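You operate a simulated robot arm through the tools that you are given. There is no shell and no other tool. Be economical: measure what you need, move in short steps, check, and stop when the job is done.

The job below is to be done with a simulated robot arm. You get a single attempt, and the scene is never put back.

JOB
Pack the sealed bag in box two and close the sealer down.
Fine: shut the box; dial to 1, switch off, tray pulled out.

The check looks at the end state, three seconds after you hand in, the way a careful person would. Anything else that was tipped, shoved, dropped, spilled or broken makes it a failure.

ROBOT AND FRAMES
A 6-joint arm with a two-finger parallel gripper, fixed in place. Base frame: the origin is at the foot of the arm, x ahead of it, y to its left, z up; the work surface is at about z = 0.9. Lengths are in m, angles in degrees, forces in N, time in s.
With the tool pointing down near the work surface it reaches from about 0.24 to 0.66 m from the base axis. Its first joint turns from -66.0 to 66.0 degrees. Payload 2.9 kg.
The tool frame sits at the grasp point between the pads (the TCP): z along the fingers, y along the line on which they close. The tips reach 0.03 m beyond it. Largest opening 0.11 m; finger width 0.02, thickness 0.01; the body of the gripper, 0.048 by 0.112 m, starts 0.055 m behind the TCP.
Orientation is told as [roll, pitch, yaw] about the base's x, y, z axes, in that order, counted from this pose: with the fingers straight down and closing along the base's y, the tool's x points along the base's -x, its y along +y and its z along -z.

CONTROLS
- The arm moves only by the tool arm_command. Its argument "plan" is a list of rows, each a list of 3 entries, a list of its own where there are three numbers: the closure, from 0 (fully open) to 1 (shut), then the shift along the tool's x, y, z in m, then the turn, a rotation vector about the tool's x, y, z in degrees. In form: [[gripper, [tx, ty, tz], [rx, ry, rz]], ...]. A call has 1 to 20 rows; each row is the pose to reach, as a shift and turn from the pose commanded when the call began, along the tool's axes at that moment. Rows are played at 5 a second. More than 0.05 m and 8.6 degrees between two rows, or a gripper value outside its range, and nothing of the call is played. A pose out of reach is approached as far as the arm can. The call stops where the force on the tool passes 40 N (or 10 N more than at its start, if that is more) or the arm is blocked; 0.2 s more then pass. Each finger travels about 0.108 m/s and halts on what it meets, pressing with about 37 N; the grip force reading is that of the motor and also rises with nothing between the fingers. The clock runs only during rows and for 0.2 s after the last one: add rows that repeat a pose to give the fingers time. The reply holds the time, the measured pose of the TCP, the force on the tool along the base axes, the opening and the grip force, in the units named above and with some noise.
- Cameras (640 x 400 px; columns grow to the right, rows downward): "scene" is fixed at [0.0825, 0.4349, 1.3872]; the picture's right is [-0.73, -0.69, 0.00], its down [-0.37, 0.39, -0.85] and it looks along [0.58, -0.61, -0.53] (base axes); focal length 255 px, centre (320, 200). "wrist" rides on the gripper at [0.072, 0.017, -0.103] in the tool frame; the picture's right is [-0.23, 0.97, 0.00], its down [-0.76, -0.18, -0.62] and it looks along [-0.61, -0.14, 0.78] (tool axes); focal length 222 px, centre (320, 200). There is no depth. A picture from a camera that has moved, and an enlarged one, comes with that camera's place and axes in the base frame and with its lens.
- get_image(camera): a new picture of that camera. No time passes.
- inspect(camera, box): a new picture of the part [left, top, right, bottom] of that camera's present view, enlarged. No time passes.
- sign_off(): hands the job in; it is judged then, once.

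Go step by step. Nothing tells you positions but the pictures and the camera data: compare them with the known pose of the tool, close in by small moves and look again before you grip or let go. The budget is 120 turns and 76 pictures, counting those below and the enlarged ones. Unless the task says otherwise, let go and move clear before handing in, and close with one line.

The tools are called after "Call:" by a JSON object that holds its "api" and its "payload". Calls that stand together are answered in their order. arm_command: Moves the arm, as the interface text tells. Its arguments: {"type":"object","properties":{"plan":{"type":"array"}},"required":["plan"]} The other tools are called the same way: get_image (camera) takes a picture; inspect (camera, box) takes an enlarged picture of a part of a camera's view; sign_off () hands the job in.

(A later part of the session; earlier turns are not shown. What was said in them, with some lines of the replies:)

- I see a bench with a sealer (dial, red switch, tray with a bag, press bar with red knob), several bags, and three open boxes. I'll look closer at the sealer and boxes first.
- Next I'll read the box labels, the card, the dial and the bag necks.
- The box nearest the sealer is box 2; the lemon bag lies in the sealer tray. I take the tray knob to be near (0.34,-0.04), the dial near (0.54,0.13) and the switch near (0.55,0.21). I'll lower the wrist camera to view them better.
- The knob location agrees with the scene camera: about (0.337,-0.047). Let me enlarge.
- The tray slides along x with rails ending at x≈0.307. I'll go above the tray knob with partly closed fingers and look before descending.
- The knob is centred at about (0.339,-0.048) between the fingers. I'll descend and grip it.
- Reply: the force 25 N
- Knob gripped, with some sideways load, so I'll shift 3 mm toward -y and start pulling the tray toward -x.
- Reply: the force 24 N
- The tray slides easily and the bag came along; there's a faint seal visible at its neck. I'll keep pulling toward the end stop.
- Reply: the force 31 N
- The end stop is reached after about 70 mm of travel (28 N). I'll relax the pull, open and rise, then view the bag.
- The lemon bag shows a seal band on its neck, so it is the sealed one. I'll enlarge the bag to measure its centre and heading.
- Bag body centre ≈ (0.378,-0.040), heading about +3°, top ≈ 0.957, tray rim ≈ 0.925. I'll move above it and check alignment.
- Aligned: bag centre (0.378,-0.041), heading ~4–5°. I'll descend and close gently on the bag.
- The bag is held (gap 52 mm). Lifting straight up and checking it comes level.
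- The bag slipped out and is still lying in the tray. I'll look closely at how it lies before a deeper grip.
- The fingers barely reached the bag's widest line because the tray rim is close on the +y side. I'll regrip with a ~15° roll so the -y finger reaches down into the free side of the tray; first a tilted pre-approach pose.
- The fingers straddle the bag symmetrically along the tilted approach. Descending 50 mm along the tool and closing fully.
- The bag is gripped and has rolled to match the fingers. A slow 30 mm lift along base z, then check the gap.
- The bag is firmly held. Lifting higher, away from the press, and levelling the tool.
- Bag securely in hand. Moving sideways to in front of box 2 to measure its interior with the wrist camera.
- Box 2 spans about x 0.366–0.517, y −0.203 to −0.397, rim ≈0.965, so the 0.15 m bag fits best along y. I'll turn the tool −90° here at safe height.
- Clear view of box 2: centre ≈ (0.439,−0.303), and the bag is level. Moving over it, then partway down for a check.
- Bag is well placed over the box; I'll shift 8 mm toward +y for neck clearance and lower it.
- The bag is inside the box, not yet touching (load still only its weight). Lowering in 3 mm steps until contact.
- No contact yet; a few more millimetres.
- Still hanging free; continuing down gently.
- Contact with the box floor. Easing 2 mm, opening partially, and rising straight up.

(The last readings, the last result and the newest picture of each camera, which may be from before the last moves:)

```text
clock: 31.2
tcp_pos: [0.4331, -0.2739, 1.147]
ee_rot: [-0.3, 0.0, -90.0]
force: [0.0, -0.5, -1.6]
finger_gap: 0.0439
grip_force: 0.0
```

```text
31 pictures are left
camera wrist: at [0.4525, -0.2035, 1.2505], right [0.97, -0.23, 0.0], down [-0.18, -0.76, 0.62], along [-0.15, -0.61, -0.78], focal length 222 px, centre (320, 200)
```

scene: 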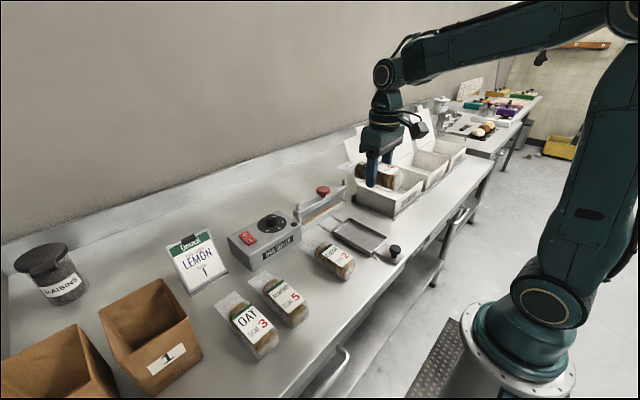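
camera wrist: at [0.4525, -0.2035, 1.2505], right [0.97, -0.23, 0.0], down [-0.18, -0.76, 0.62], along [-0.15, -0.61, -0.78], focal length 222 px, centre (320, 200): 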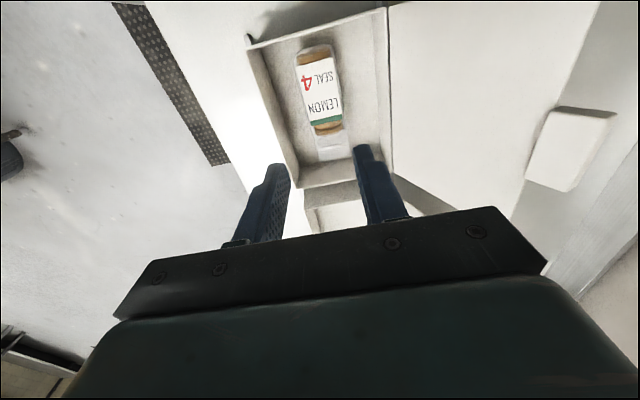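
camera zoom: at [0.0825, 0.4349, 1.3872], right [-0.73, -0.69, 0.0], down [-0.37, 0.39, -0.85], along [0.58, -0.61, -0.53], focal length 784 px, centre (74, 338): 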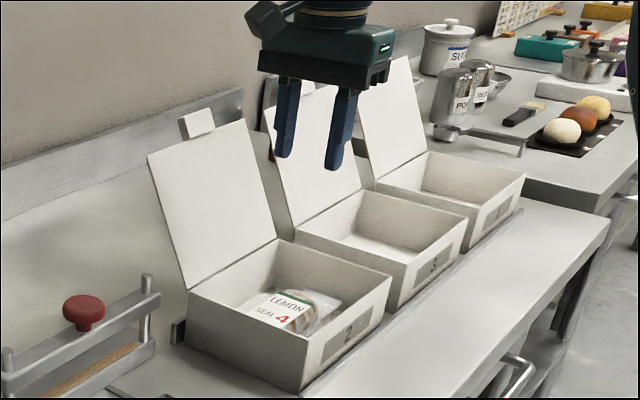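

The bag lies fully inside box 2. The lid tab triangulates to ≈ (0.585,−0.296,1.124), hinge ≈ (0.516, 0.965). I'll go above the tab with fingers straddling it along x.

Call:
{"api": "arm_command", "payload": {"plan": [[0.4, [0, 0, -0.03], [0, 0, 0]], [0.3, [0, 0, -0.055], [0, 0, 0]], [0.3, [-0.006, 0.04, -0.055], [0, 0, 0]], [0.3, [-0.012, 0.08, -0.055], [0, 0, 0]], [0.3, [-0.018, 0.115, -0.055], [0, 0, 0]], [0.3, [-0.022, 0.152, -0.055], [0, 0, 0]], [0.3, [-0.022, 0.152, -0.055], [0, 0, 0]]]}}

Call:
{"api": "inspect", "payload": {"camera": "scene", "box": [330, 70, 470, 200]}}

Call:
{"api": "get_image", "payload": {"camera": "wrist"}}

```text
clock: 32.8
tcp_pos: [0.537, -0.2874, 1.1631]
ee_rot: [-0.3, -0.1, -90.0]
force: [-0.6, -0.6, 1.0]
finger_gap: 0.077
grip_force: 0.1
out of reach, approached as far as the arm can: row 5, 6, 7
```

```text
3.08 times, centred on (400, 135) of scene
camera zoom: at [0.0823, 0.435, 1.3872], right [-0.73, -0.69, 0.0], down [-0.37, 0.39, -0.85], along [0.58, -0.61, -0.53], focal length 784 px, centre (74, 400)
```

zoom: 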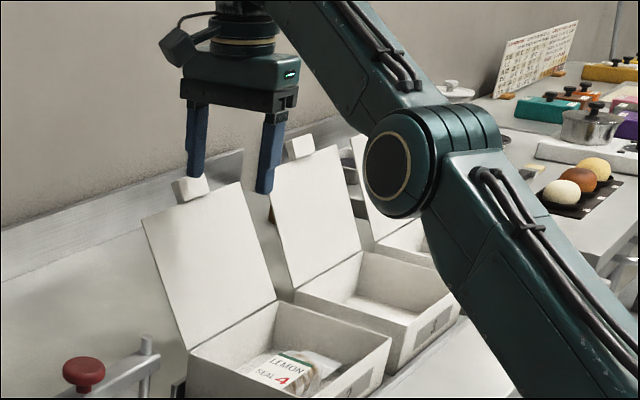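

```text
29 pictures are left
camera wrist: at [0.5562, -0.2157, 1.266], right [0.97, -0.23, 0.0], down [-0.18, -0.76, 0.62], along [-0.14, -0.61, -0.78], focal length 222 px, centre (320, 200)
```

wrist: 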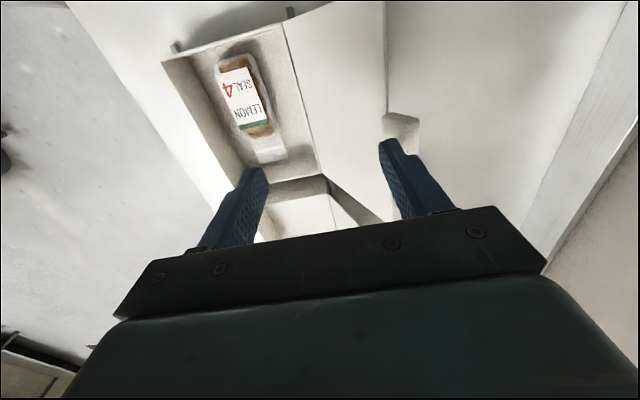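

Straight-down reach ends short of the tab, so I'll instead pinch the tab's sides with the tool tilted outward. First back away from the lid.

Call:
{"api": "arm_command", "payload": {"plan": [[0.3, [0, -0.03, 0], [0, 0, 0]], [0.3, [0, -0.07, 0], [0, 0, 0]], [0.3, [0, -0.11, 0], [0, 0, 0]], [0.3, [0, -0.15, 0], [0, 0, 0]]]}}

```text
clock: 33.8
tcp_pos: [0.3985, -0.298, 1.1722]
ee_rot: [-0.4, 0.1, -94.6]
force: [-3.3, 3.6, -1.0]
finger_gap: 0.0769
grip_force: 0.0
out of reach, approached as far as the arm can: row 4
```

Something near a joint limit there; I'll unwind the yaw toward 0 while staying at this height.

Call:
{"api": "arm_command", "payload": {"plan": [[0.3, [0, 0.01, 0], [0, 0, -7]], [0.3, [0, 0.01, 0], [0, 0, -14]], [0.3, [0, 0.01, 0], [0, 0, -21]], [0.3, [0, 0.01, 0], [0, 0, -28]], [0.3, [0, 0.01, 0], [0, 0, -35]], [0.3, [0, 0.01, 0], [0, 0, -42]]]}}

```text
clock: 35.2
tcp_pos: [0.4069, -0.2919, 1.1728]
ee_rot: [-0.3, 0.1, -47.7]
force: [-0.1, 0.1, -0.3]
finger_gap: 0.077
grip_force: 0.1
```

Call:
{"api": "arm_command", "payload": {"plan": [[0.3, [0, 0, 0], [0, 0, -8]], [0.3, [0, 0, 0], [0, 0, -16]], [0.3, [0, 0, 0], [0, 0, -24]], [0.3, [0, 0, 0], [0, 0, -32]], [0.3, [0, 0, 0], [0, 0, -40]], [0.3, [0, 0, 0], [0, 0, -47.7]]]}}

Call:
{"api": "get_image", "payload": {"camera": "scene"}}

```text
clock: 36.6
tcp_pos: [0.406, -0.2924, 1.173]
ee_rot: [0.0, 0.2, -0.2]
force: [-0.3, 0.3, 0.8]
finger_gap: 0.077
grip_force: 0.1
```

```text
28 pictures are left
```

scene: 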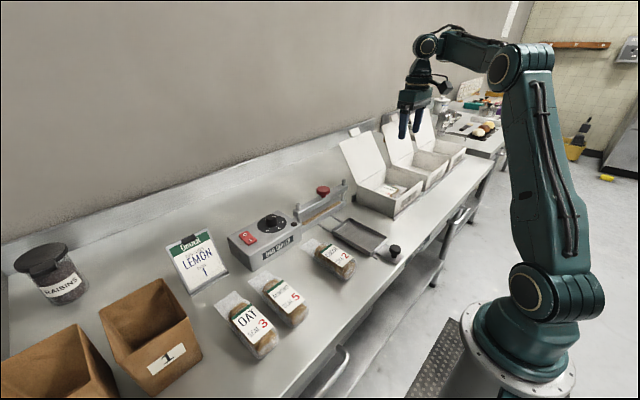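

Yaw is 0. Now pitching the fingers 40° outward while advancing toward the tab.

Call:
{"api": "arm_command", "payload": {"plan": [[0.2, [-0.018, -0.001, -0.004], [0, -8, 0]], [0.2, [-0.036, -0.002, -0.008], [0, -16, 0]], [0.2, [-0.054, -0.003, -0.012], [0, -24, 0]], [0.2, [-0.072, -0.004, -0.016], [0, -32, 0]], [0.2, [-0.09, -0.004, -0.02], [0, -40, 0]], [0.2, [-0.09, -0.004, -0.02], [0, -40, 0]]]}}

Call:
{"api": "get_image", "payload": {"camera": "wrist"}}

Call:
{"api": "inspect", "payload": {"camera": "scene", "box": [330, 60, 470, 190]}}

```text
clock: 38.0
tcp_pos: [0.4938, -0.2994, 1.1911]
ee_rot: [-0.1, -39.8, -0.2]
force: [0.2, -0.1, 0.3]
finger_gap: 0.088
grip_force: 0.0
out of reach, approached as far as the arm can: row 1, 2, 3
```

```text
27 pictures are left
camera wrist: at [0.3739, -0.2817, 1.2235], right [0.18, 0.97, 0.14], down [0.18, -0.18, 0.97], along [0.97, -0.15, -0.21], focal length 222 px, centre (320, 200)
```

wrist: 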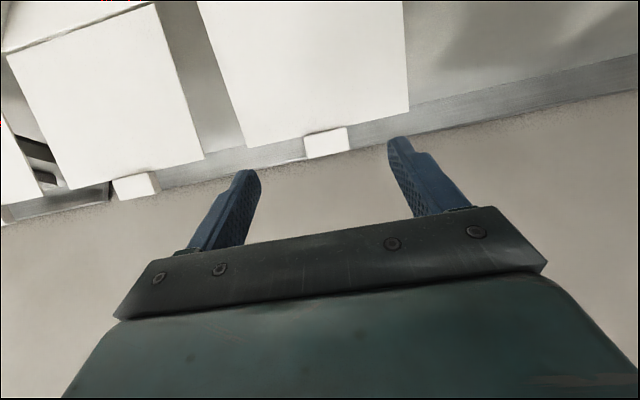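

```text
3.08 times, centred on (400, 125) of scene
camera zoom: at [0.0825, 0.4349, 1.3872], right [-0.73, -0.69, 0.0], down [-0.37, 0.39, -0.85], along [0.58, -0.61, -0.53], focal length 784 px, centre (74, 431)
```

zoom: 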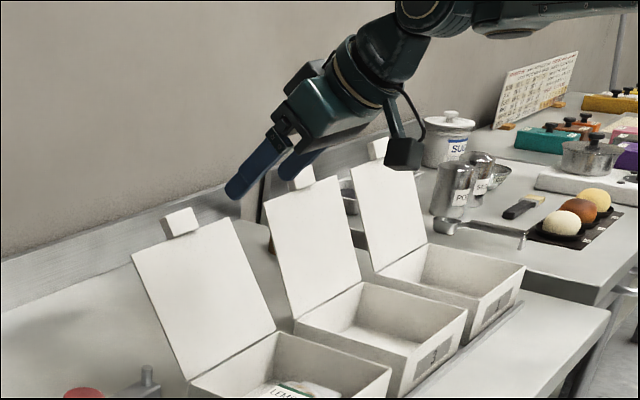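

The tab is 44 mm wide, centred at ≈ (0.582,−0.300,1.12). Approaching along the tool axis, fingers either side of it.

Call:
{"api": "arm_command", "payload": {"plan": [[0.2, [-0.0244, -0.001, 0.01], [0, 0, 0]], [0.2, [-0.0244, -0.001, 0.04], [0, 0, 0]], [0.2, [-0.0244, -0.001, 0.07], [0, 0, 0]], [0.2, [-0.0244, -0.001, 0.09], [0, 0, 0]], [0.2, [-0.0244, -0.001, 0.1], [0, 0, 0]], [0.2, [-0.0244, -0.001, 0.1], [0, 0, 0]]]}}

Call:
{"api": "get_image", "payload": {"camera": "wrist"}}

Call:
{"api": "inspect", "payload": {"camera": "scene", "box": [330, 80, 430, 180]}}

```text
clock: 39.4
tcp_pos: [0.5781, -0.298, 1.13]
ee_rot: [-0.1, -39.8, -0.3]
force: [0.0, 0.2, 0.0]
finger_gap: 0.0879
grip_force: 0.1
```

```text
25 pictures are left
camera wrist: at [0.4575, -0.2814, 1.163], right [0.18, 0.97, 0.14], down [0.19, -0.18, 0.97], along [0.97, -0.15, -0.21], focal length 222 px, centre (320, 200)
```

wrist: 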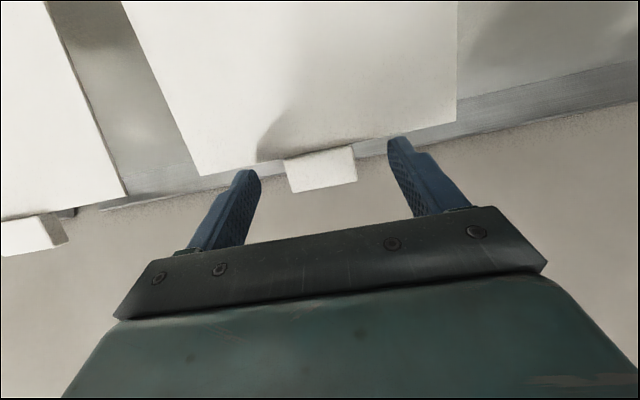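

```text
4.00 times, centred on (380, 130) of scene
camera zoom: at [0.0825, 0.4349, 1.3872], right [-0.73, -0.69, 0.0], down [-0.37, 0.39, -0.85], along [0.58, -0.61, -0.53], focal length 1020 px, centre (80, 480)
```

zoom: 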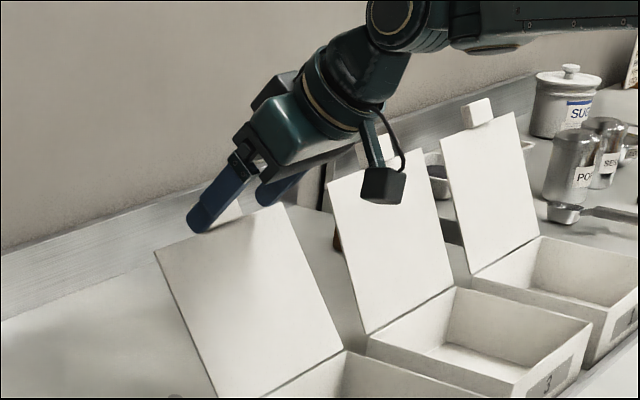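

The tab sits between the finger ends. Closing on it.

Call:
{"api": "arm_command", "payload": {"plan": [[0.4, [0, 0, 0.002], [0, 0, 0]], [0.6, [0, 0, 0.002], [0, 0, 0]], [0.75, [0, 0, 0.002], [0, 0, 0]], [0.75, [0, 0, 0.002], [0, 0, 0]]]}}

```text
clock: 40.4
tcp_pos: [0.5796, -0.2994, 1.1298]
ee_rot: [-0.1, -39.8, -0.3]
force: [-0.2, 0.0, 0.4]
finger_gap: 0.0275
grip_force: 0.1
```

The fingers closed past the tab without gripping; checking where they are relative to it.

Call:
{"api": "inspect", "payload": {"camera": "wrist", "box": [230, 100, 430, 250]}}

Call:
{"api": "inspect", "payload": {"camera": "scene", "box": [350, 100, 420, 160]}}

```text
2.67 times, centred on (330, 175) of wrist
camera zoom: at [0.4587, -0.2818, 1.1618], right [0.18, 0.97, 0.14], down [0.19, -0.18, 0.97], along [0.97, -0.15, -0.21], focal length 592 px, centre (293, 267)
```

zoom: 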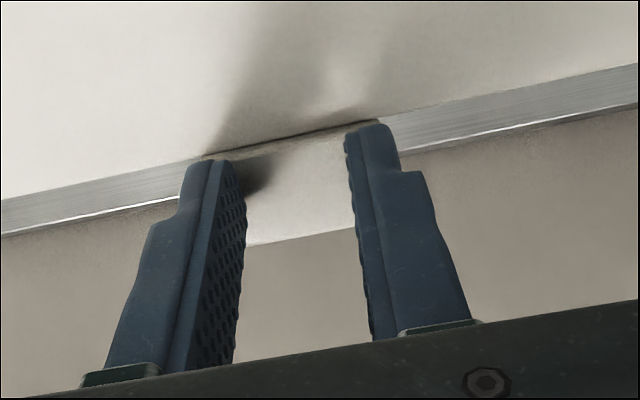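

```text
6.67 times, centred on (385, 130) of scene
camera zoom: at [0.0825, 0.4349, 1.3872], right [-0.73, -0.69, 0.0], down [-0.37, 0.39, -0.85], along [0.58, -0.61, -0.53], focal length 1700 px, centre (-113, 667)
```

zoom: 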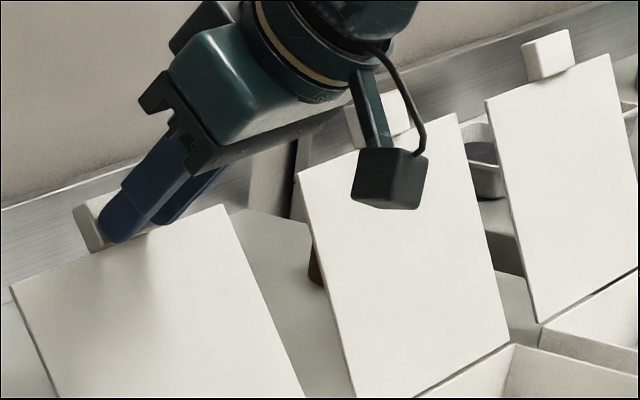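

The lid had been nudged back earlier: tab now ≈ (0.612,−0.300,1.110), lean ≈33°. I'll back off, open, and re-approach further out.

Call:
{"api": "arm_command", "payload": {"plan": [[0.5, [0, 0, -0.03], [0, 0, 0]], [0.25, [-0.005, 0, -0.03], [0, 0, 0]], [0.2, [-0.014, 0, -0.03], [0, 0, 0]], [0.2, [-0.014, 0, -0.005], [0, 0, 0]], [0.2, [-0.014, 0, 0.015], [0, 0, 0]], [0.2, [-0.0135, 0, 0.028], [0, 0, 0]], [0.2, [-0.0135, 0, 0.028], [0, 0, 0]]]}}

Call:
{"api": "inspect", "payload": {"camera": "wrist", "box": [230, 100, 430, 250]}}

Call:
{"api": "inspect", "payload": {"camera": "scene", "box": [350, 100, 420, 160]}}

```text
clock: 42.0
tcp_pos: [0.6088, -0.2975, 1.1153]
ee_rot: [-0.1, -39.8, -0.3]
force: [0.0, 0.4, 0.4]
finger_gap: 0.088
grip_force: 0.1
```

```text
2.67 times, centred on (330, 175) of wrist
camera zoom: at [0.4875, -0.2813, 1.1476], right [0.18, 0.97, 0.14], down [0.19, -0.18, 0.97], along [0.97, -0.15, -0.21], focal length 592 px, centre (293, 267)
```

zoom: 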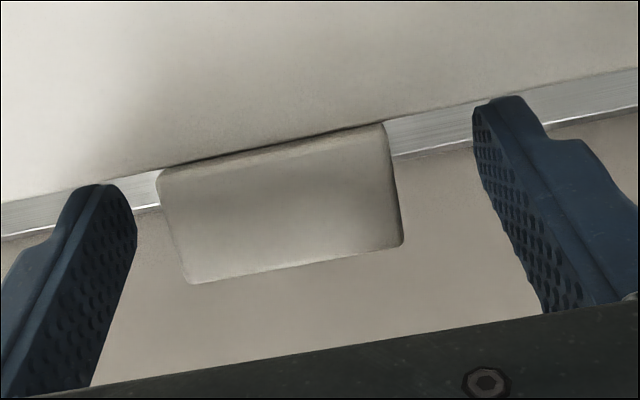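

```text
6.67 times, centred on (385, 130) of scene
camera zoom: at [0.0825, 0.4349, 1.3872], right [-0.73, -0.69, 0.0], down [-0.37, 0.39, -0.85], along [0.58, -0.61, -0.53], focal length 1700 px, centre (-113, 667)
```

zoom: 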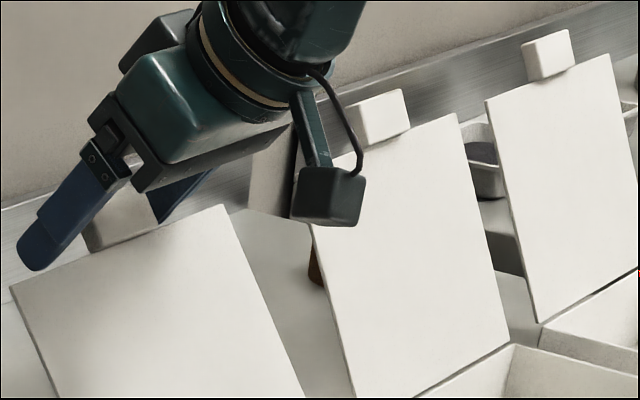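

Now the tab is clearly between the fingers. Closing on it.

Call:
{"api": "arm_command", "payload": {"plan": [[0.35, [0, -0.003, 0], [0, 0, 0]], [0.5, [0, -0.003, 0], [0, 0, 0]], [0.65, [0, -0.003, 0], [0, 0, 0]], [0.65, [0, -0.003, 0], [0, 0, 0]]]}}

```text
clock: 43.0
tcp_pos: [0.6083, -0.3012, 1.1151]
ee_rot: [0.0, -39.8, -0.3]
force: [1.2, 0.6, -0.4]
finger_gap: 0.049
grip_force: 37.0
```

Tab gripped (49 mm). Now swinging the lid forward along its hinge arc while bringing the tool upright.

Call:
{"api": "arm_command", "payload": {"plan": [[0.65, [0.0037, 0, -0.011], [0, 2.5, 0]], [0.65, [0.0075, 0, -0.0223], [0, 5, 0]], [0.65, [0.018, 0, -0.0433], [0, 10, 0]], [0.65, [0.0315, 0, -0.0626], [0, 15, 0]], [0.65, [0.0475, 0, -0.0797], [0, 20, 0]], [0.65, [0.0658, 0, -0.0943], [0, 25, 0]], [0.65, [0.0859, 0, -0.1059], [0, 30, 0]], [0.65, [0.1075, 0, -0.1145], [0, 35, 0]]]}}

Call:
{"api": "inspect", "payload": {"camera": "scene", "box": [320, 80, 460, 220]}}

```text
clock: 44.8
tcp_pos: [0.4491, -0.3013, 1.1323]
ee_rot: [0.0, -4.6, -0.4]
force: [-0.1, 0.2, 0.1]
finger_gap: 0.0385
grip_force: 0.1
```

```text
2.86 times, centred on (390, 150) of scene
camera zoom: at [0.0825, 0.4349, 1.3872], right [-0.73, -0.69, 0.0], down [-0.37, 0.39, -0.85], along [0.58, -0.61, -0.53], focal length 728 px, centre (120, 343)
```

zoom: 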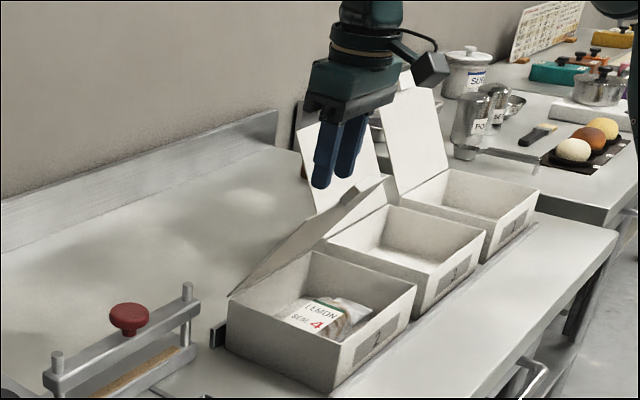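

The tab slid out of the grip but the lid is now past vertical, about 40° forward. I'll close the fingers, move over the front part of the lid, and look.

Call:
{"api": "arm_command", "payload": {"plan": [[1, [0.02, 0, -0.01], [0, 2, 0]], [1, [0.045, 0, -0.02], [0, 4.6, 0]], [1, [0.045, 0, -0.02], [0, 4.6, 0]]]}}

Call:
{"api": "inspect", "payload": {"camera": "scene", "box": [320, 80, 460, 220]}}

```text
clock: 45.6
tcp_pos: [0.405, -0.302, 1.1515]
ee_rot: [-0.1, -0.1, -0.2]
force: [0.7, -0.3, -0.3]
finger_gap: 0.0001
grip_force: 37.0
```

```text
2.86 times, centred on (390, 150) of scene
camera zoom: at [0.0825, 0.4349, 1.3872], right [-0.73, -0.69, 0.0], down [-0.37, 0.39, -0.85], along [0.58, -0.61, -0.53], focal length 728 px, centre (120, 343)
```

zoom: 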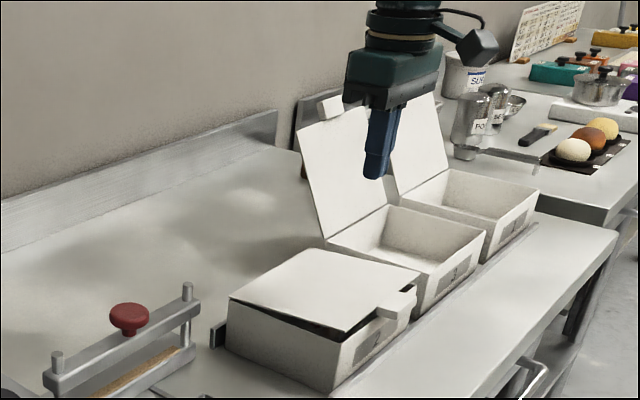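

The lid has settled nearly closed, with a slight gap in front. I'll press it down gently with closed fingertips near the front edge.

Call:
{"api": "arm_command", "payload": {"plan": [[1, [0.01, 0, 0.04], [0, 0, 0]], [1, [0.015, 0, 0.08], [0, 0, 0]], [1, [0.015, 0, 0.11], [0, 0, 0]], [1, [0.015, 0, 0.125], [0, 0, 0]], [1, [0.015, 0, 0.135], [0, 0, 0]], [1, [0.015, 0, 0.135], [0, 0, 0]]]}}

Call:
{"api": "inspect", "payload": {"camera": "scene", "box": [350, 140, 450, 220]}}

```text
clock: 47.0
tcp_pos: [0.389, -0.3014, 1.0154]
ee_rot: [-0.1, -0.2, -0.2]
force: [0.5, 0.9, -0.4]
finger_gap: 0.0001
grip_force: 36.8
```

```text
5.00 times, centred on (400, 180) of scene
camera zoom: at [0.0825, 0.4349, 1.3872], right [-0.73, -0.69, 0.0], down [-0.37, 0.39, -0.85], along [0.58, -0.61, -0.53], focal length 1275 px, centre (-80, 300)
```

zoom: 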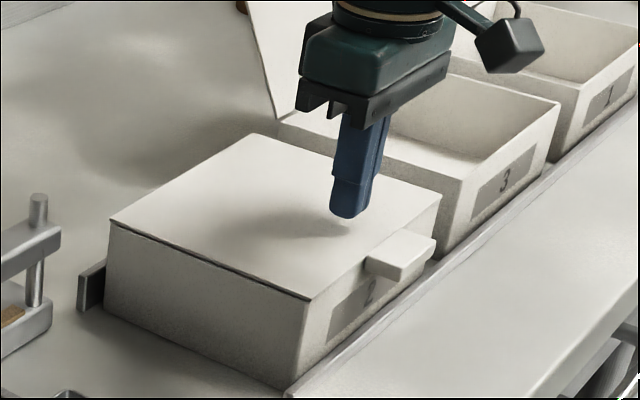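

The lid has closed flat by itself. A light touch to confirm it is seated.

Call:
{"api": "arm_command", "payload": {"plan": [[1, [0, 0, 0.006], [0, 0, 0]], [1, [0, 0, 0.011], [0, 0, 0]], [1, [0, 0, 0.015], [0, 0, 0]], [1, [0, 0, 0.017], [0, 0, 0]]]}}

```text
clock: 48.0
tcp_pos: [0.3902, -0.3003, 1.0011]
ee_rot: [-0.1, -0.3, -0.4]
force: [-6.8, 0.8, 19.8]
finger_gap: 0.0
grip_force: 36.9
```

The lid is seated firmly. Rising and travelling to the sealer's dial for a close view.

Call:
{"api": "arm_command", "payload": {"plan": [[1, [0, 0, -0.04], [0, 0, 0]], [1, [0, 0, -0.08], [0, 0, 0]], [1, [0, 0, -0.13], [0, 0, 0]], [1, [0, 0.045, -0.13], [0, 0, 0]], [0.8, [0, 0.09, -0.13], [0, 0, 0]], [0.5, [0, 0.135, -0.13], [0, 0, 0]], [0.4, [0, 0.18, -0.13], [0, 0, 0]], [0.4, [0, 0.225, -0.13], [0, 0, 0]], [0.4, [0, 0.27, -0.13], [0, 0, 0]], [0.4, [0, 0.315, -0.13], [0, 0, 0]], [0.4, [0, 0.36, -0.13], [0, 0, 0]], [0.4, [0, 0.405, -0.13], [0, 0, 0]], [0.4, [0, 0.445, -0.13], [0, 0, 0]]]}}

Call:
{"api": "inspect", "payload": {"camera": "wrist", "box": [240, 60, 480, 220]}}

```text
clock: 50.8
tcp_pos: [0.3957, 0.1448, 1.1285]
ee_rot: [0.0, -0.2, -0.4]
force: [0.0, 0.5, -0.2]
finger_gap: 0.0659
grip_force: 0.0
```

```text
2.50 times, centred on (360, 140) of wrist
camera zoom: at [0.3234, 0.1615, 1.2317], right [0.23, 0.97, 0.0], down [0.76, -0.18, 0.63], along [0.61, -0.15, -0.78], focal length 555 px, centre (220, 350)
```

zoom: 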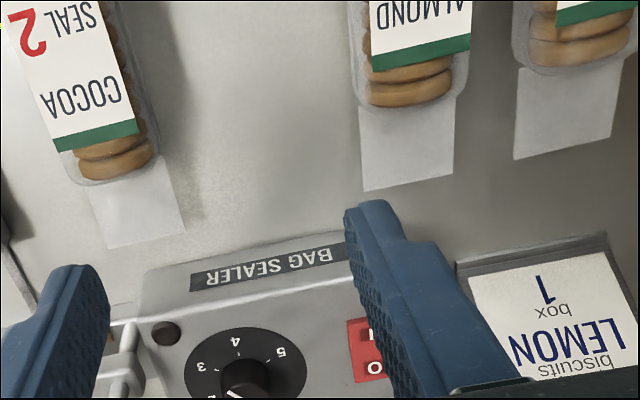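

I need the camera further back to see the whole dial.

Call:
{"api": "arm_command", "payload": {"plan": [[0.2, [0.04, -0.01, 0], [0, 0, 0]], [0, [0.08, -0.02, 0.03], [0, 0, 0]], [0, [0.1, -0.02, 0.05], [0, 0, 0]]]}}

Call:
{"api": "inspect", "payload": {"camera": "wrist", "box": [260, 90, 460, 220]}}

```text
refused: row 2 steps farther than a row can; nothing moved
```

```text
3.08 times, centred on (360, 155) of wrist
camera zoom: at [0.3234, 0.1615, 1.2317], right [0.23, 0.97, 0.0], down [0.76, -0.18, 0.63], along [0.61, -0.15, -0.78], focal length 684 px, centre (197, 338)
```

zoom: 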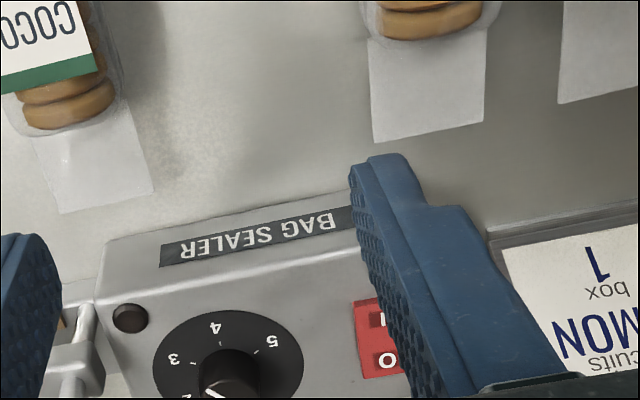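

Call:
{"api": "arm_command", "payload": {"plan": [[0.2, [0.03, -0.005, 0], [0, 0, 0]], [0, [0.06, -0.01, 0.015], [0, 0, 0]], [0, [0.09, -0.015, 0.03], [0, 0, 0]]]}}

Call:
{"api": "inspect", "payload": {"camera": "wrist", "box": [260, 90, 460, 220]}}

```text
clock: 51.6
tcp_pos: [0.3039, 0.1277, 1.0974]
ee_rot: [0.0, -0.2, -0.2]
force: [-0.1, -0.7, -0.2]
finger_gap: 0.1099
grip_force: 0.1
```

```text
3.08 times, centred on (360, 155) of wrist
camera zoom: at [0.2323, 0.1448, 1.1998], right [0.23, 0.97, 0.0], down [0.76, -0.18, 0.63], along [0.61, -0.15, -0.78], focal length 684 px, centre (197, 338)
```

zoom: 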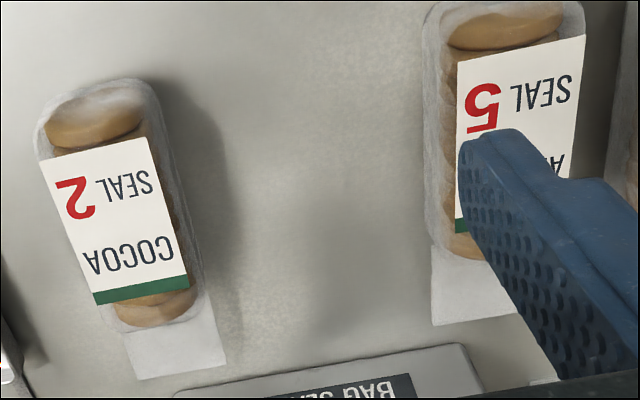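

I should go forward instead. Moving to (0.47,0.14,1.15).

Call:
{"api": "arm_command", "payload": {"plan": [[0.1, [-0.03, 0.003, -0.02], [0, 0, 0]], [0.3, [-0.07, 0.006, -0.04], [0, 0, 0]], [0.4, [-0.11, 0.009, -0.053], [0, 0, 0]], [0.45, [-0.15, 0.012, -0.053], [0, 0, 0]], [0.45, [-0.166, 0.012, -0.053], [0, 0, 0]]]}}

Call:
{"api": "inspect", "payload": {"camera": "wrist", "box": [240, 60, 460, 220]}}

```text
clock: 52.8
tcp_pos: [0.4699, 0.1424, 1.1533]
ee_rot: [0.1, -0.2, -0.3]
force: [-0.5, 0.9, 0.2]
finger_gap: 0.0606
grip_force: 0.1
```

```text
2.50 times, centred on (350, 140) of wrist
camera zoom: at [0.3974, 0.159, 1.2554], right [0.23, 0.97, 0.0], down [0.76, -0.18, 0.63], along [0.61, -0.15, -0.78], focal length 555 px, centre (245, 350)
```

zoom: 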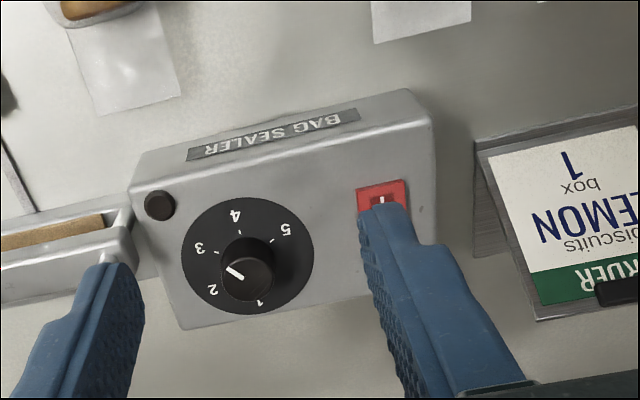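

The dial centre is ≈ (0.558,0.121); numerals lie 60° apart, 1 toward +x. I need to read the pointer exactly.

Call:
{"api": "inspect", "payload": {"camera": "wrist", "box": [310, 125, 380, 195]}}

```text
5.71 times, centred on (345, 160) of wrist
camera zoom: at [0.3974, 0.159, 1.2554], right [0.23, 0.97, 0.0], down [0.76, -0.18, 0.63], along [0.61, -0.15, -0.78], focal length 1269 px, centre (177, 429)
```

zoom: 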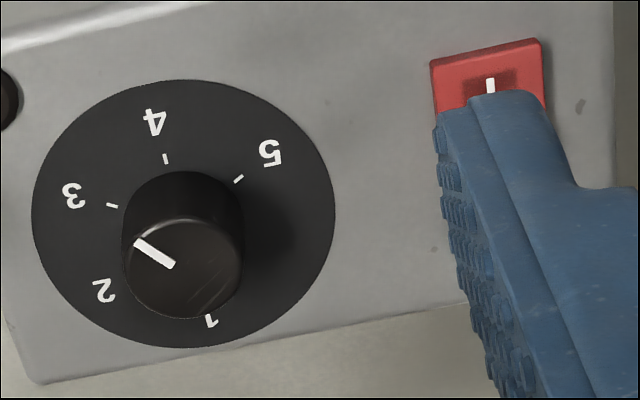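

The pointer stands near 3.4 (about −144° in base), so reaching 1 (0°) takes about +144° counter-clockwise, in two grips. Moving over the knob with yaw −40°.

Call:
{"api": "arm_command", "payload": {"plan": [[0.45, [-0.018, -0.005, 0.01], [0, 0, 8]], [0.45, [-0.036, -0.01, 0.02], [0, 0, 16]], [0.45, [-0.054, -0.014, 0.04], [0, 0, 24]], [0.45, [-0.072, -0.018, 0.06], [0, 0, 32]], [0.45, [-0.088, -0.022, 0.085], [0, 0, 40]], [0.45, [-0.088, -0.022, 0.11], [0, 0, 40]], [0.45, [-0.088, -0.022, 0.11], [0, 0, 40]]]}}

Call:
{"api": "inspect", "payload": {"camera": "scene", "box": [220, 170, 330, 260]}}

```text
clock: 54.4
tcp_pos: [0.5559, 0.117, 1.0445]
ee_rot: [0.1, -0.1, -40.4]
force: [0.3, 1.1, -0.7]
finger_gap: 0.0604
grip_force: 0.1
```

```text
4.44 times, centred on (275, 215) of scene
camera zoom: at [0.0825, 0.4349, 1.3872], right [-0.73, -0.69, 0.0], down [-0.37, 0.39, -0.85], along [0.58, -0.61, -0.53], focal length 1133 px, centre (520, 133)
```

zoom: 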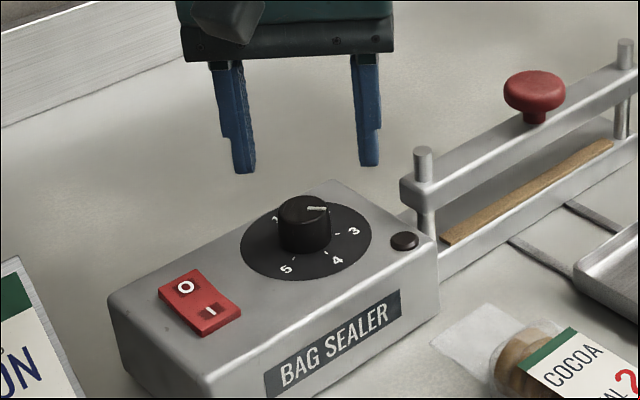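

The knob is ≈4 mm further along the closing line, so I'll adjust, descend and grip it.

Call:
{"api": "arm_command", "payload": {"plan": [[0.45, [0, 0.004, 0.015], [0, 0, 0]], [0.45, [0, 0.004, 0.03], [0, 0, 0]], [0.45, [0, 0.004, 0.04], [0, 0, 0]], [0.45, [0, 0.004, 0.044], [0, 0, 0]], [0.7, [0, 0.004, 0.044], [0, 0, 0]], [0.85, [0, 0.004, 0.044], [0, 0, 0]], [0.85, [0, 0.004, 0.044], [0, 0, 0]]]}}

```text
clock: 56.0
tcp_pos: [0.5597, 0.1222, 0.9981]
ee_rot: [0.2, -0.2, -40.3]
force: [4.4, 4.9, -3.1]
finger_gap: 0.0301
grip_force: 45.7
```

Knob gripped (30 mm). Turning +80° counter-clockwise.

Call:
{"api": "arm_command", "payload": {"plan": [[0.85, [0, 0.001, 0], [0, 0, -8]], [0.85, [0, 0.001, 0], [0, 0, -16]], [0.85, [0, 0.001, 0], [0, 0, -24]], [0.85, [0, 0.001, 0], [0, 0, -32]], [0.85, [0, 0.001, 0], [0, 0, -40]], [0.85, [0, 0.001, 0], [0, 0, -48]], [0.85, [0, 0.001, 0], [0, 0, -56]], [0.85, [0, 0.001, 0], [0, 0, -64]], [0.85, [0, 0.001, 0], [0, 0, -72]], [0.85, [0, 0.001, 0], [0, 0, -80]]]}}

```text
clock: 58.2
tcp_pos: [0.5599, 0.1226, 0.9986]
ee_rot: [-0.1, -0.1, 39.9]
force: [-10.1, 3.5, -4.1]
finger_gap: 0.0301
grip_force: 45.0
```

Releasing, rising, and turning back for the second grip; then reading the dial.

Call:
{"api": "arm_command", "payload": {"plan": [[0.45, [0, 0, 0], [0, 0, 0]], [0.45, [0, 0, 0], [0, 0, 0]], [0.45, [0, 0, -0.025], [0, 0, 0]], [0.45, [0, 0, -0.05], [0, 0, 5]], [0.45, [0, 0, -0.05], [0, 0, 13]], [0.45, [0, 0, -0.05], [0, 0, 21]], [0.45, [0, 0, -0.05], [0, 0, 29]], [0.45, [0, 0, -0.05], [0, 0, 37]], [0.45, [0, 0, -0.05], [0, 0, 45]], [0.45, [0, 0, -0.05], [0, 0, 53]], [0.45, [0, 0, -0.05], [0, 0, 61]], [0.45, [0, 0, -0.05], [0, 0, 69]]]}}

Call:
{"api": "inspect", "payload": {"camera": "scene", "box": [245, 195, 315, 245]}}

```text
clock: 60.8
tcp_pos: [0.5588, 0.1225, 1.0477]
ee_rot: [0.0, -0.2, -29.6]
force: [0.5, -0.2, 0.0]
finger_gap: 0.0606
grip_force: 0.0
```

```text
8.00 times, centred on (280, 220) of scene
camera zoom: at [0.0825, 0.4349, 1.3872], right [-0.73, -0.69, 0.0], down [-0.37, 0.39, -0.85], along [0.58, -0.61, -0.53], focal length 2040 px, centre (640, 40)
```

zoom: 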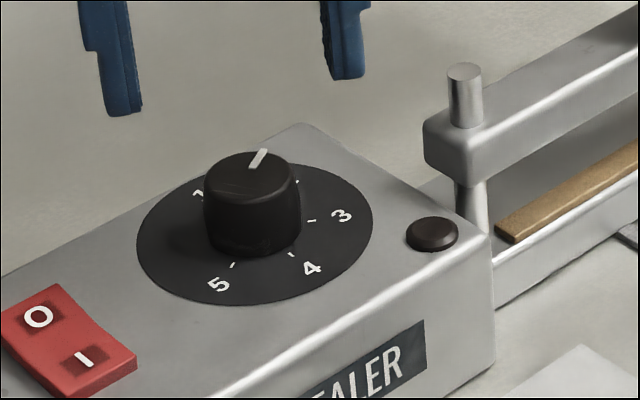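

The pointer is now at −61°, i.e. exactly 2, so another +60.5° gets it to 1. Gripping again and turning.

Call:
{"api": "arm_command", "payload": {"plan": [[0.45, [0, 0, 0.025], [0, 0, 0]], [0.45, [0, 0, 0.049], [0, 0, 0]], [0.6, [0, 0, 0.049], [0, 0, 0]], [0.85, [0, 0, 0.049], [0, 0, 0]], [0.85, [0, 0, 0.049], [0, 0, 0]], [0.85, [0, 0, 0.049], [0, 0, 0]], [0.85, [0, 0, 0.049], [0, 0, -7.5]], [0.85, [0, 0, 0.049], [0, 0, -15]], [0.85, [0, 0, 0.049], [0, 0, -22.5]], [0.85, [0, 0, 0.049], [0, 0, -30]], [0.85, [0, 0, 0.049], [0, 0, -37.5]], [0.85, [0, 0, 0.049], [0, 0, -45]], [0.85, [0, 0, 0.049], [0, 0, -53]], [0.85, [0, 0, 0.049], [0, 0, -60.5]], [0.85, [0, 0, 0.049], [0, 0, -60.5]], [0.45, [0, 0, 0.049], [0, 0, -60.5]], [0.45, [0, 0, 0.049], [0, 0, -60.5]], [0.45, [0, 0, 0.02], [0, 0, -60.5]], [0.45, [0, 0, -0.015], [0, 0, -60.5]]]}}

Call:
{"api": "inspect", "payload": {"camera": "scene", "box": [235, 195, 305, 255]}}

```text
clock: 64.8
tcp_pos: [0.5619, 0.1217, 1.0638]
ee_rot: [-0.2, -0.2, 31.2]
force: [-0.3, 0.7, 0.2]
finger_gap: 0.0604
grip_force: 0.1
```

```text
6.67 times, centred on (270, 225) of scene
camera zoom: at [0.0825, 0.4349, 1.3872], right [-0.73, -0.69, 0.0], down [-0.37, 0.39, -0.85], along [0.58, -0.61, -0.53], focal length 1700 px, centre (653, 33)
```

zoom: 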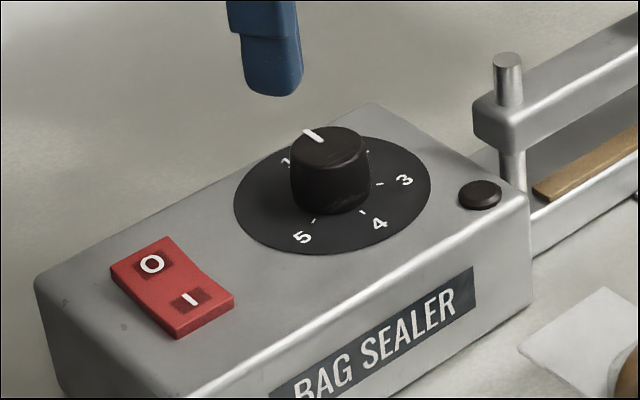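

The dial is at 1. The rocker's O half (≈ (0.56,0.204)) stands raised, so the switch is on; I'll close the fingers and move above the O half.

Call:
{"api": "arm_command", "payload": {"plan": [[0.7, [-0.01, 0.016, -0.01], [0, 0, 8]], [1, [-0.02, 0.032, -0.01], [0, 0, 16]], [1, [-0.03, 0.05, -0.01], [0, 0, 24]], [1, [-0.0439, 0.0687, -0.01], [0, 0, 31.2]], [1, [-0.0439, 0.0687, 0.02], [0, 0, 31.2]], [1, [-0.0439, 0.0687, 0.03], [0, 0, 31.2]], [1, [-0.0439, 0.0687, 0.03], [0, 0, 31.2]]]}}

Call:
{"api": "inspect", "payload": {"camera": "scene", "box": [215, 195, 305, 265]}}

```text
clock: 66.4
tcp_pos: [0.5627, 0.2035, 1.0332]
ee_rot: [0.1, -0.2, 0.0]
force: [0.3, 0.2, 0.9]
finger_gap: 0.0
grip_force: 37.3
```

```text
5.71 times, centred on (260, 230) of scene
camera zoom: at [0.0825, 0.4349, 1.3872], right [-0.73, -0.69, 0.0], down [-0.37, 0.39, -0.85], along [0.58, -0.61, -0.53], focal length 1457 px, centre (663, 29)
```

zoom: 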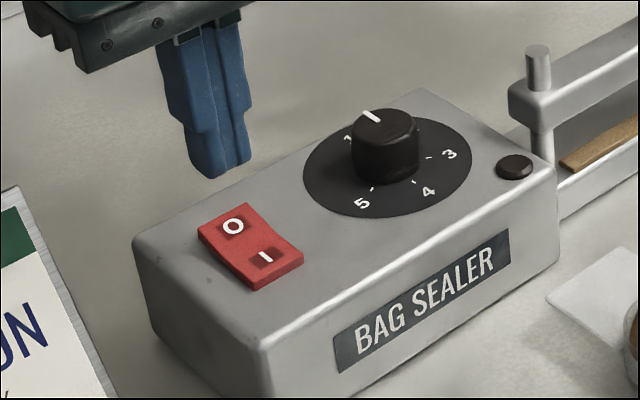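

The fingertips line up with the O mark. Pressing down slowly.

Call:
{"api": "arm_command", "payload": {"plan": [[1, [0, 0, 0.015], [0, 0, 0]], [1, [0, 0, 0.025], [0, 0, 0]], [1, [0, 0, 0.029], [0, 0, 0]], [1, [0, 0, 0.032], [0, 0, 0]], [1, [0, 0, 0.035], [0, 0, 0]], [1, [0, 0, 0.037], [0, 0, 0]]]}}

```text
clock: 67.8
tcp_pos: [0.5628, 0.2037, 0.9993]
ee_rot: [0.0, -0.5, -0.2]
force: [-0.5, -2.3, 12.8]
finger_gap: 0.0
grip_force: 37.2
```

Call:
{"api": "arm_command", "payload": {"plan": [[1, [0, 0, 0.002], [0, 0, 0]], [1, [0, 0, 0.004], [0, 0, 0]], [1, [0, 0, 0.004], [0, 0, 0]], [1, [0, 0, -0.03], [0, 0, 0]], [1, [0, 0, -0.07], [0, 0, 0]]]}}

Call:
{"api": "inspect", "payload": {"camera": "scene", "box": [215, 195, 305, 265]}}

```text
clock: 68.4
tcp_pos: [0.5634, 0.2032, 0.9984]
ee_rot: [0.1, -0.6, 0.0]
force: [-0.4, -0.4, 1.8]
finger_gap: 0.0001
grip_force: 36.6
stopped in row 3: the force on the tool passed its limit (the readings are from after the stop); the commanded pose is now the measured one
```

```text
5.71 times, centred on (260, 230) of scene
camera zoom: at [0.0824, 0.4349, 1.3872], right [-0.73, -0.69, 0.0], down [-0.37, 0.39, -0.85], along [0.58, -0.61, -0.53], focal length 1457 px, centre (663, 29)
```

zoom: 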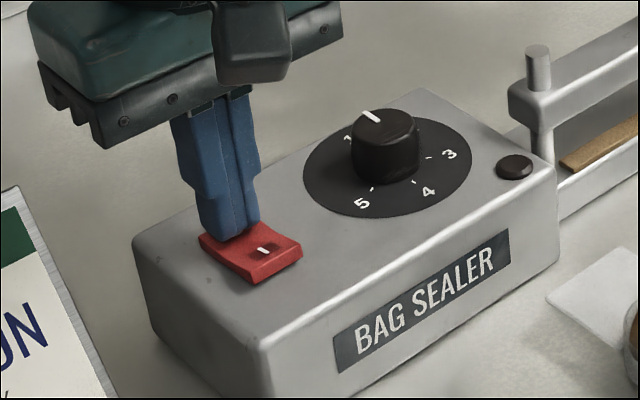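

The I side has risen, so the switch flipped. Rising and moving clear for a final check.

Call:
{"api": "arm_command", "payload": {"plan": [[1, [0, 0, -0.03], [0, 0, 0]], [1, [0, 0, -0.07], [0, 0, 0]], [1, [0, 0, -0.11], [0, 0, 0]], [1, [0.04, 0, -0.14], [0, 0, 0]], [1, [0.08, -0.02, -0.16], [0, 0, 0]], [1, [0.12, -0.04, -0.16], [0, 0, 0]]]}}

Call:
{"api": "get_image", "payload": {"camera": "scene"}}

Call:
{"api": "inspect", "payload": {"camera": "scene", "box": [225, 195, 305, 255]}}

```text
clock: 69.8
tcp_pos: [0.444, 0.1627, 1.1571]
ee_rot: [0.0, -0.4, 0.0]
force: [-0.1, 0.6, -0.2]
finger_gap: 0.0
grip_force: 37.4
```

```text
6 pictures are left
```

scene: 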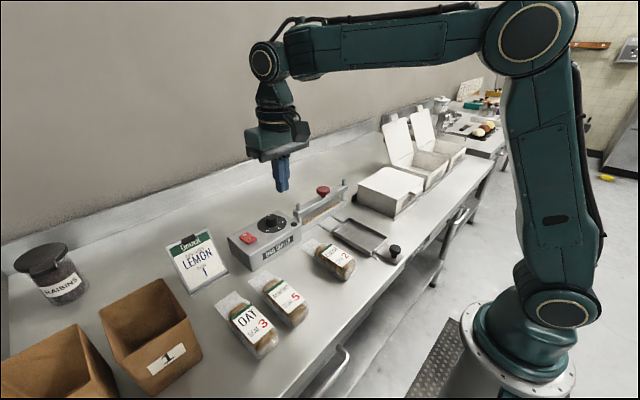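

```text
6.67 times, centred on (265, 225) of scene
camera zoom: at [0.0825, 0.4349, 1.3872], right [-0.73, -0.69, 0.0], down [-0.37, 0.39, -0.85], along [0.58, -0.61, -0.53], focal length 1700 px, centre (687, 33)
```

zoom: 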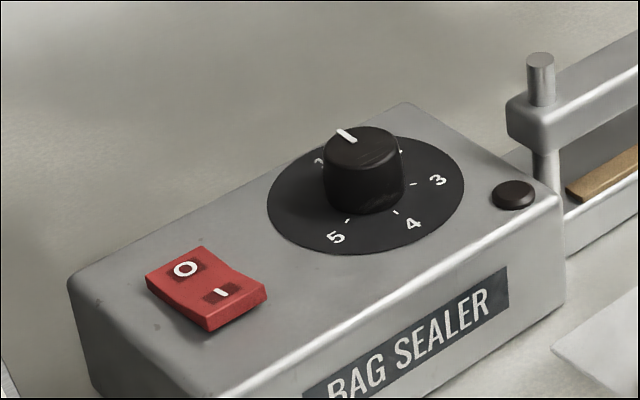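

O is pressed and I raised: switch off. One last look at the tray and box.

Call:
{"api": "inspect", "payload": {"camera": "scene", "box": [310, 150, 450, 270]}}

```text
3.33 times, centred on (380, 210) of scene
camera zoom: at [0.0825, 0.4349, 1.3872], right [-0.73, -0.69, 0.0], down [-0.37, 0.39, -0.85], along [0.58, -0.61, -0.53], focal length 850 px, centre (120, 167)
```

zoom: 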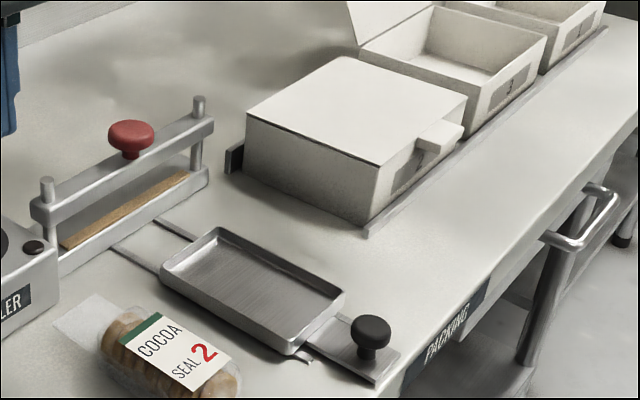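

Box 2 is shut with the bag inside, the tray is fully out, the dial is at 1, the switch is off, and the arm is clear. Handing in.

Call:
{"api": "sign_off", "payload": {}}

```text
The job is handed in.
```

The sealed lemon bag is in box two with the lid shut, and the sealer is closed down: dial at 1, switch off, tray pulled out. I followed your instruction of box two, although the order card on the bench says lemon goes in box 1.
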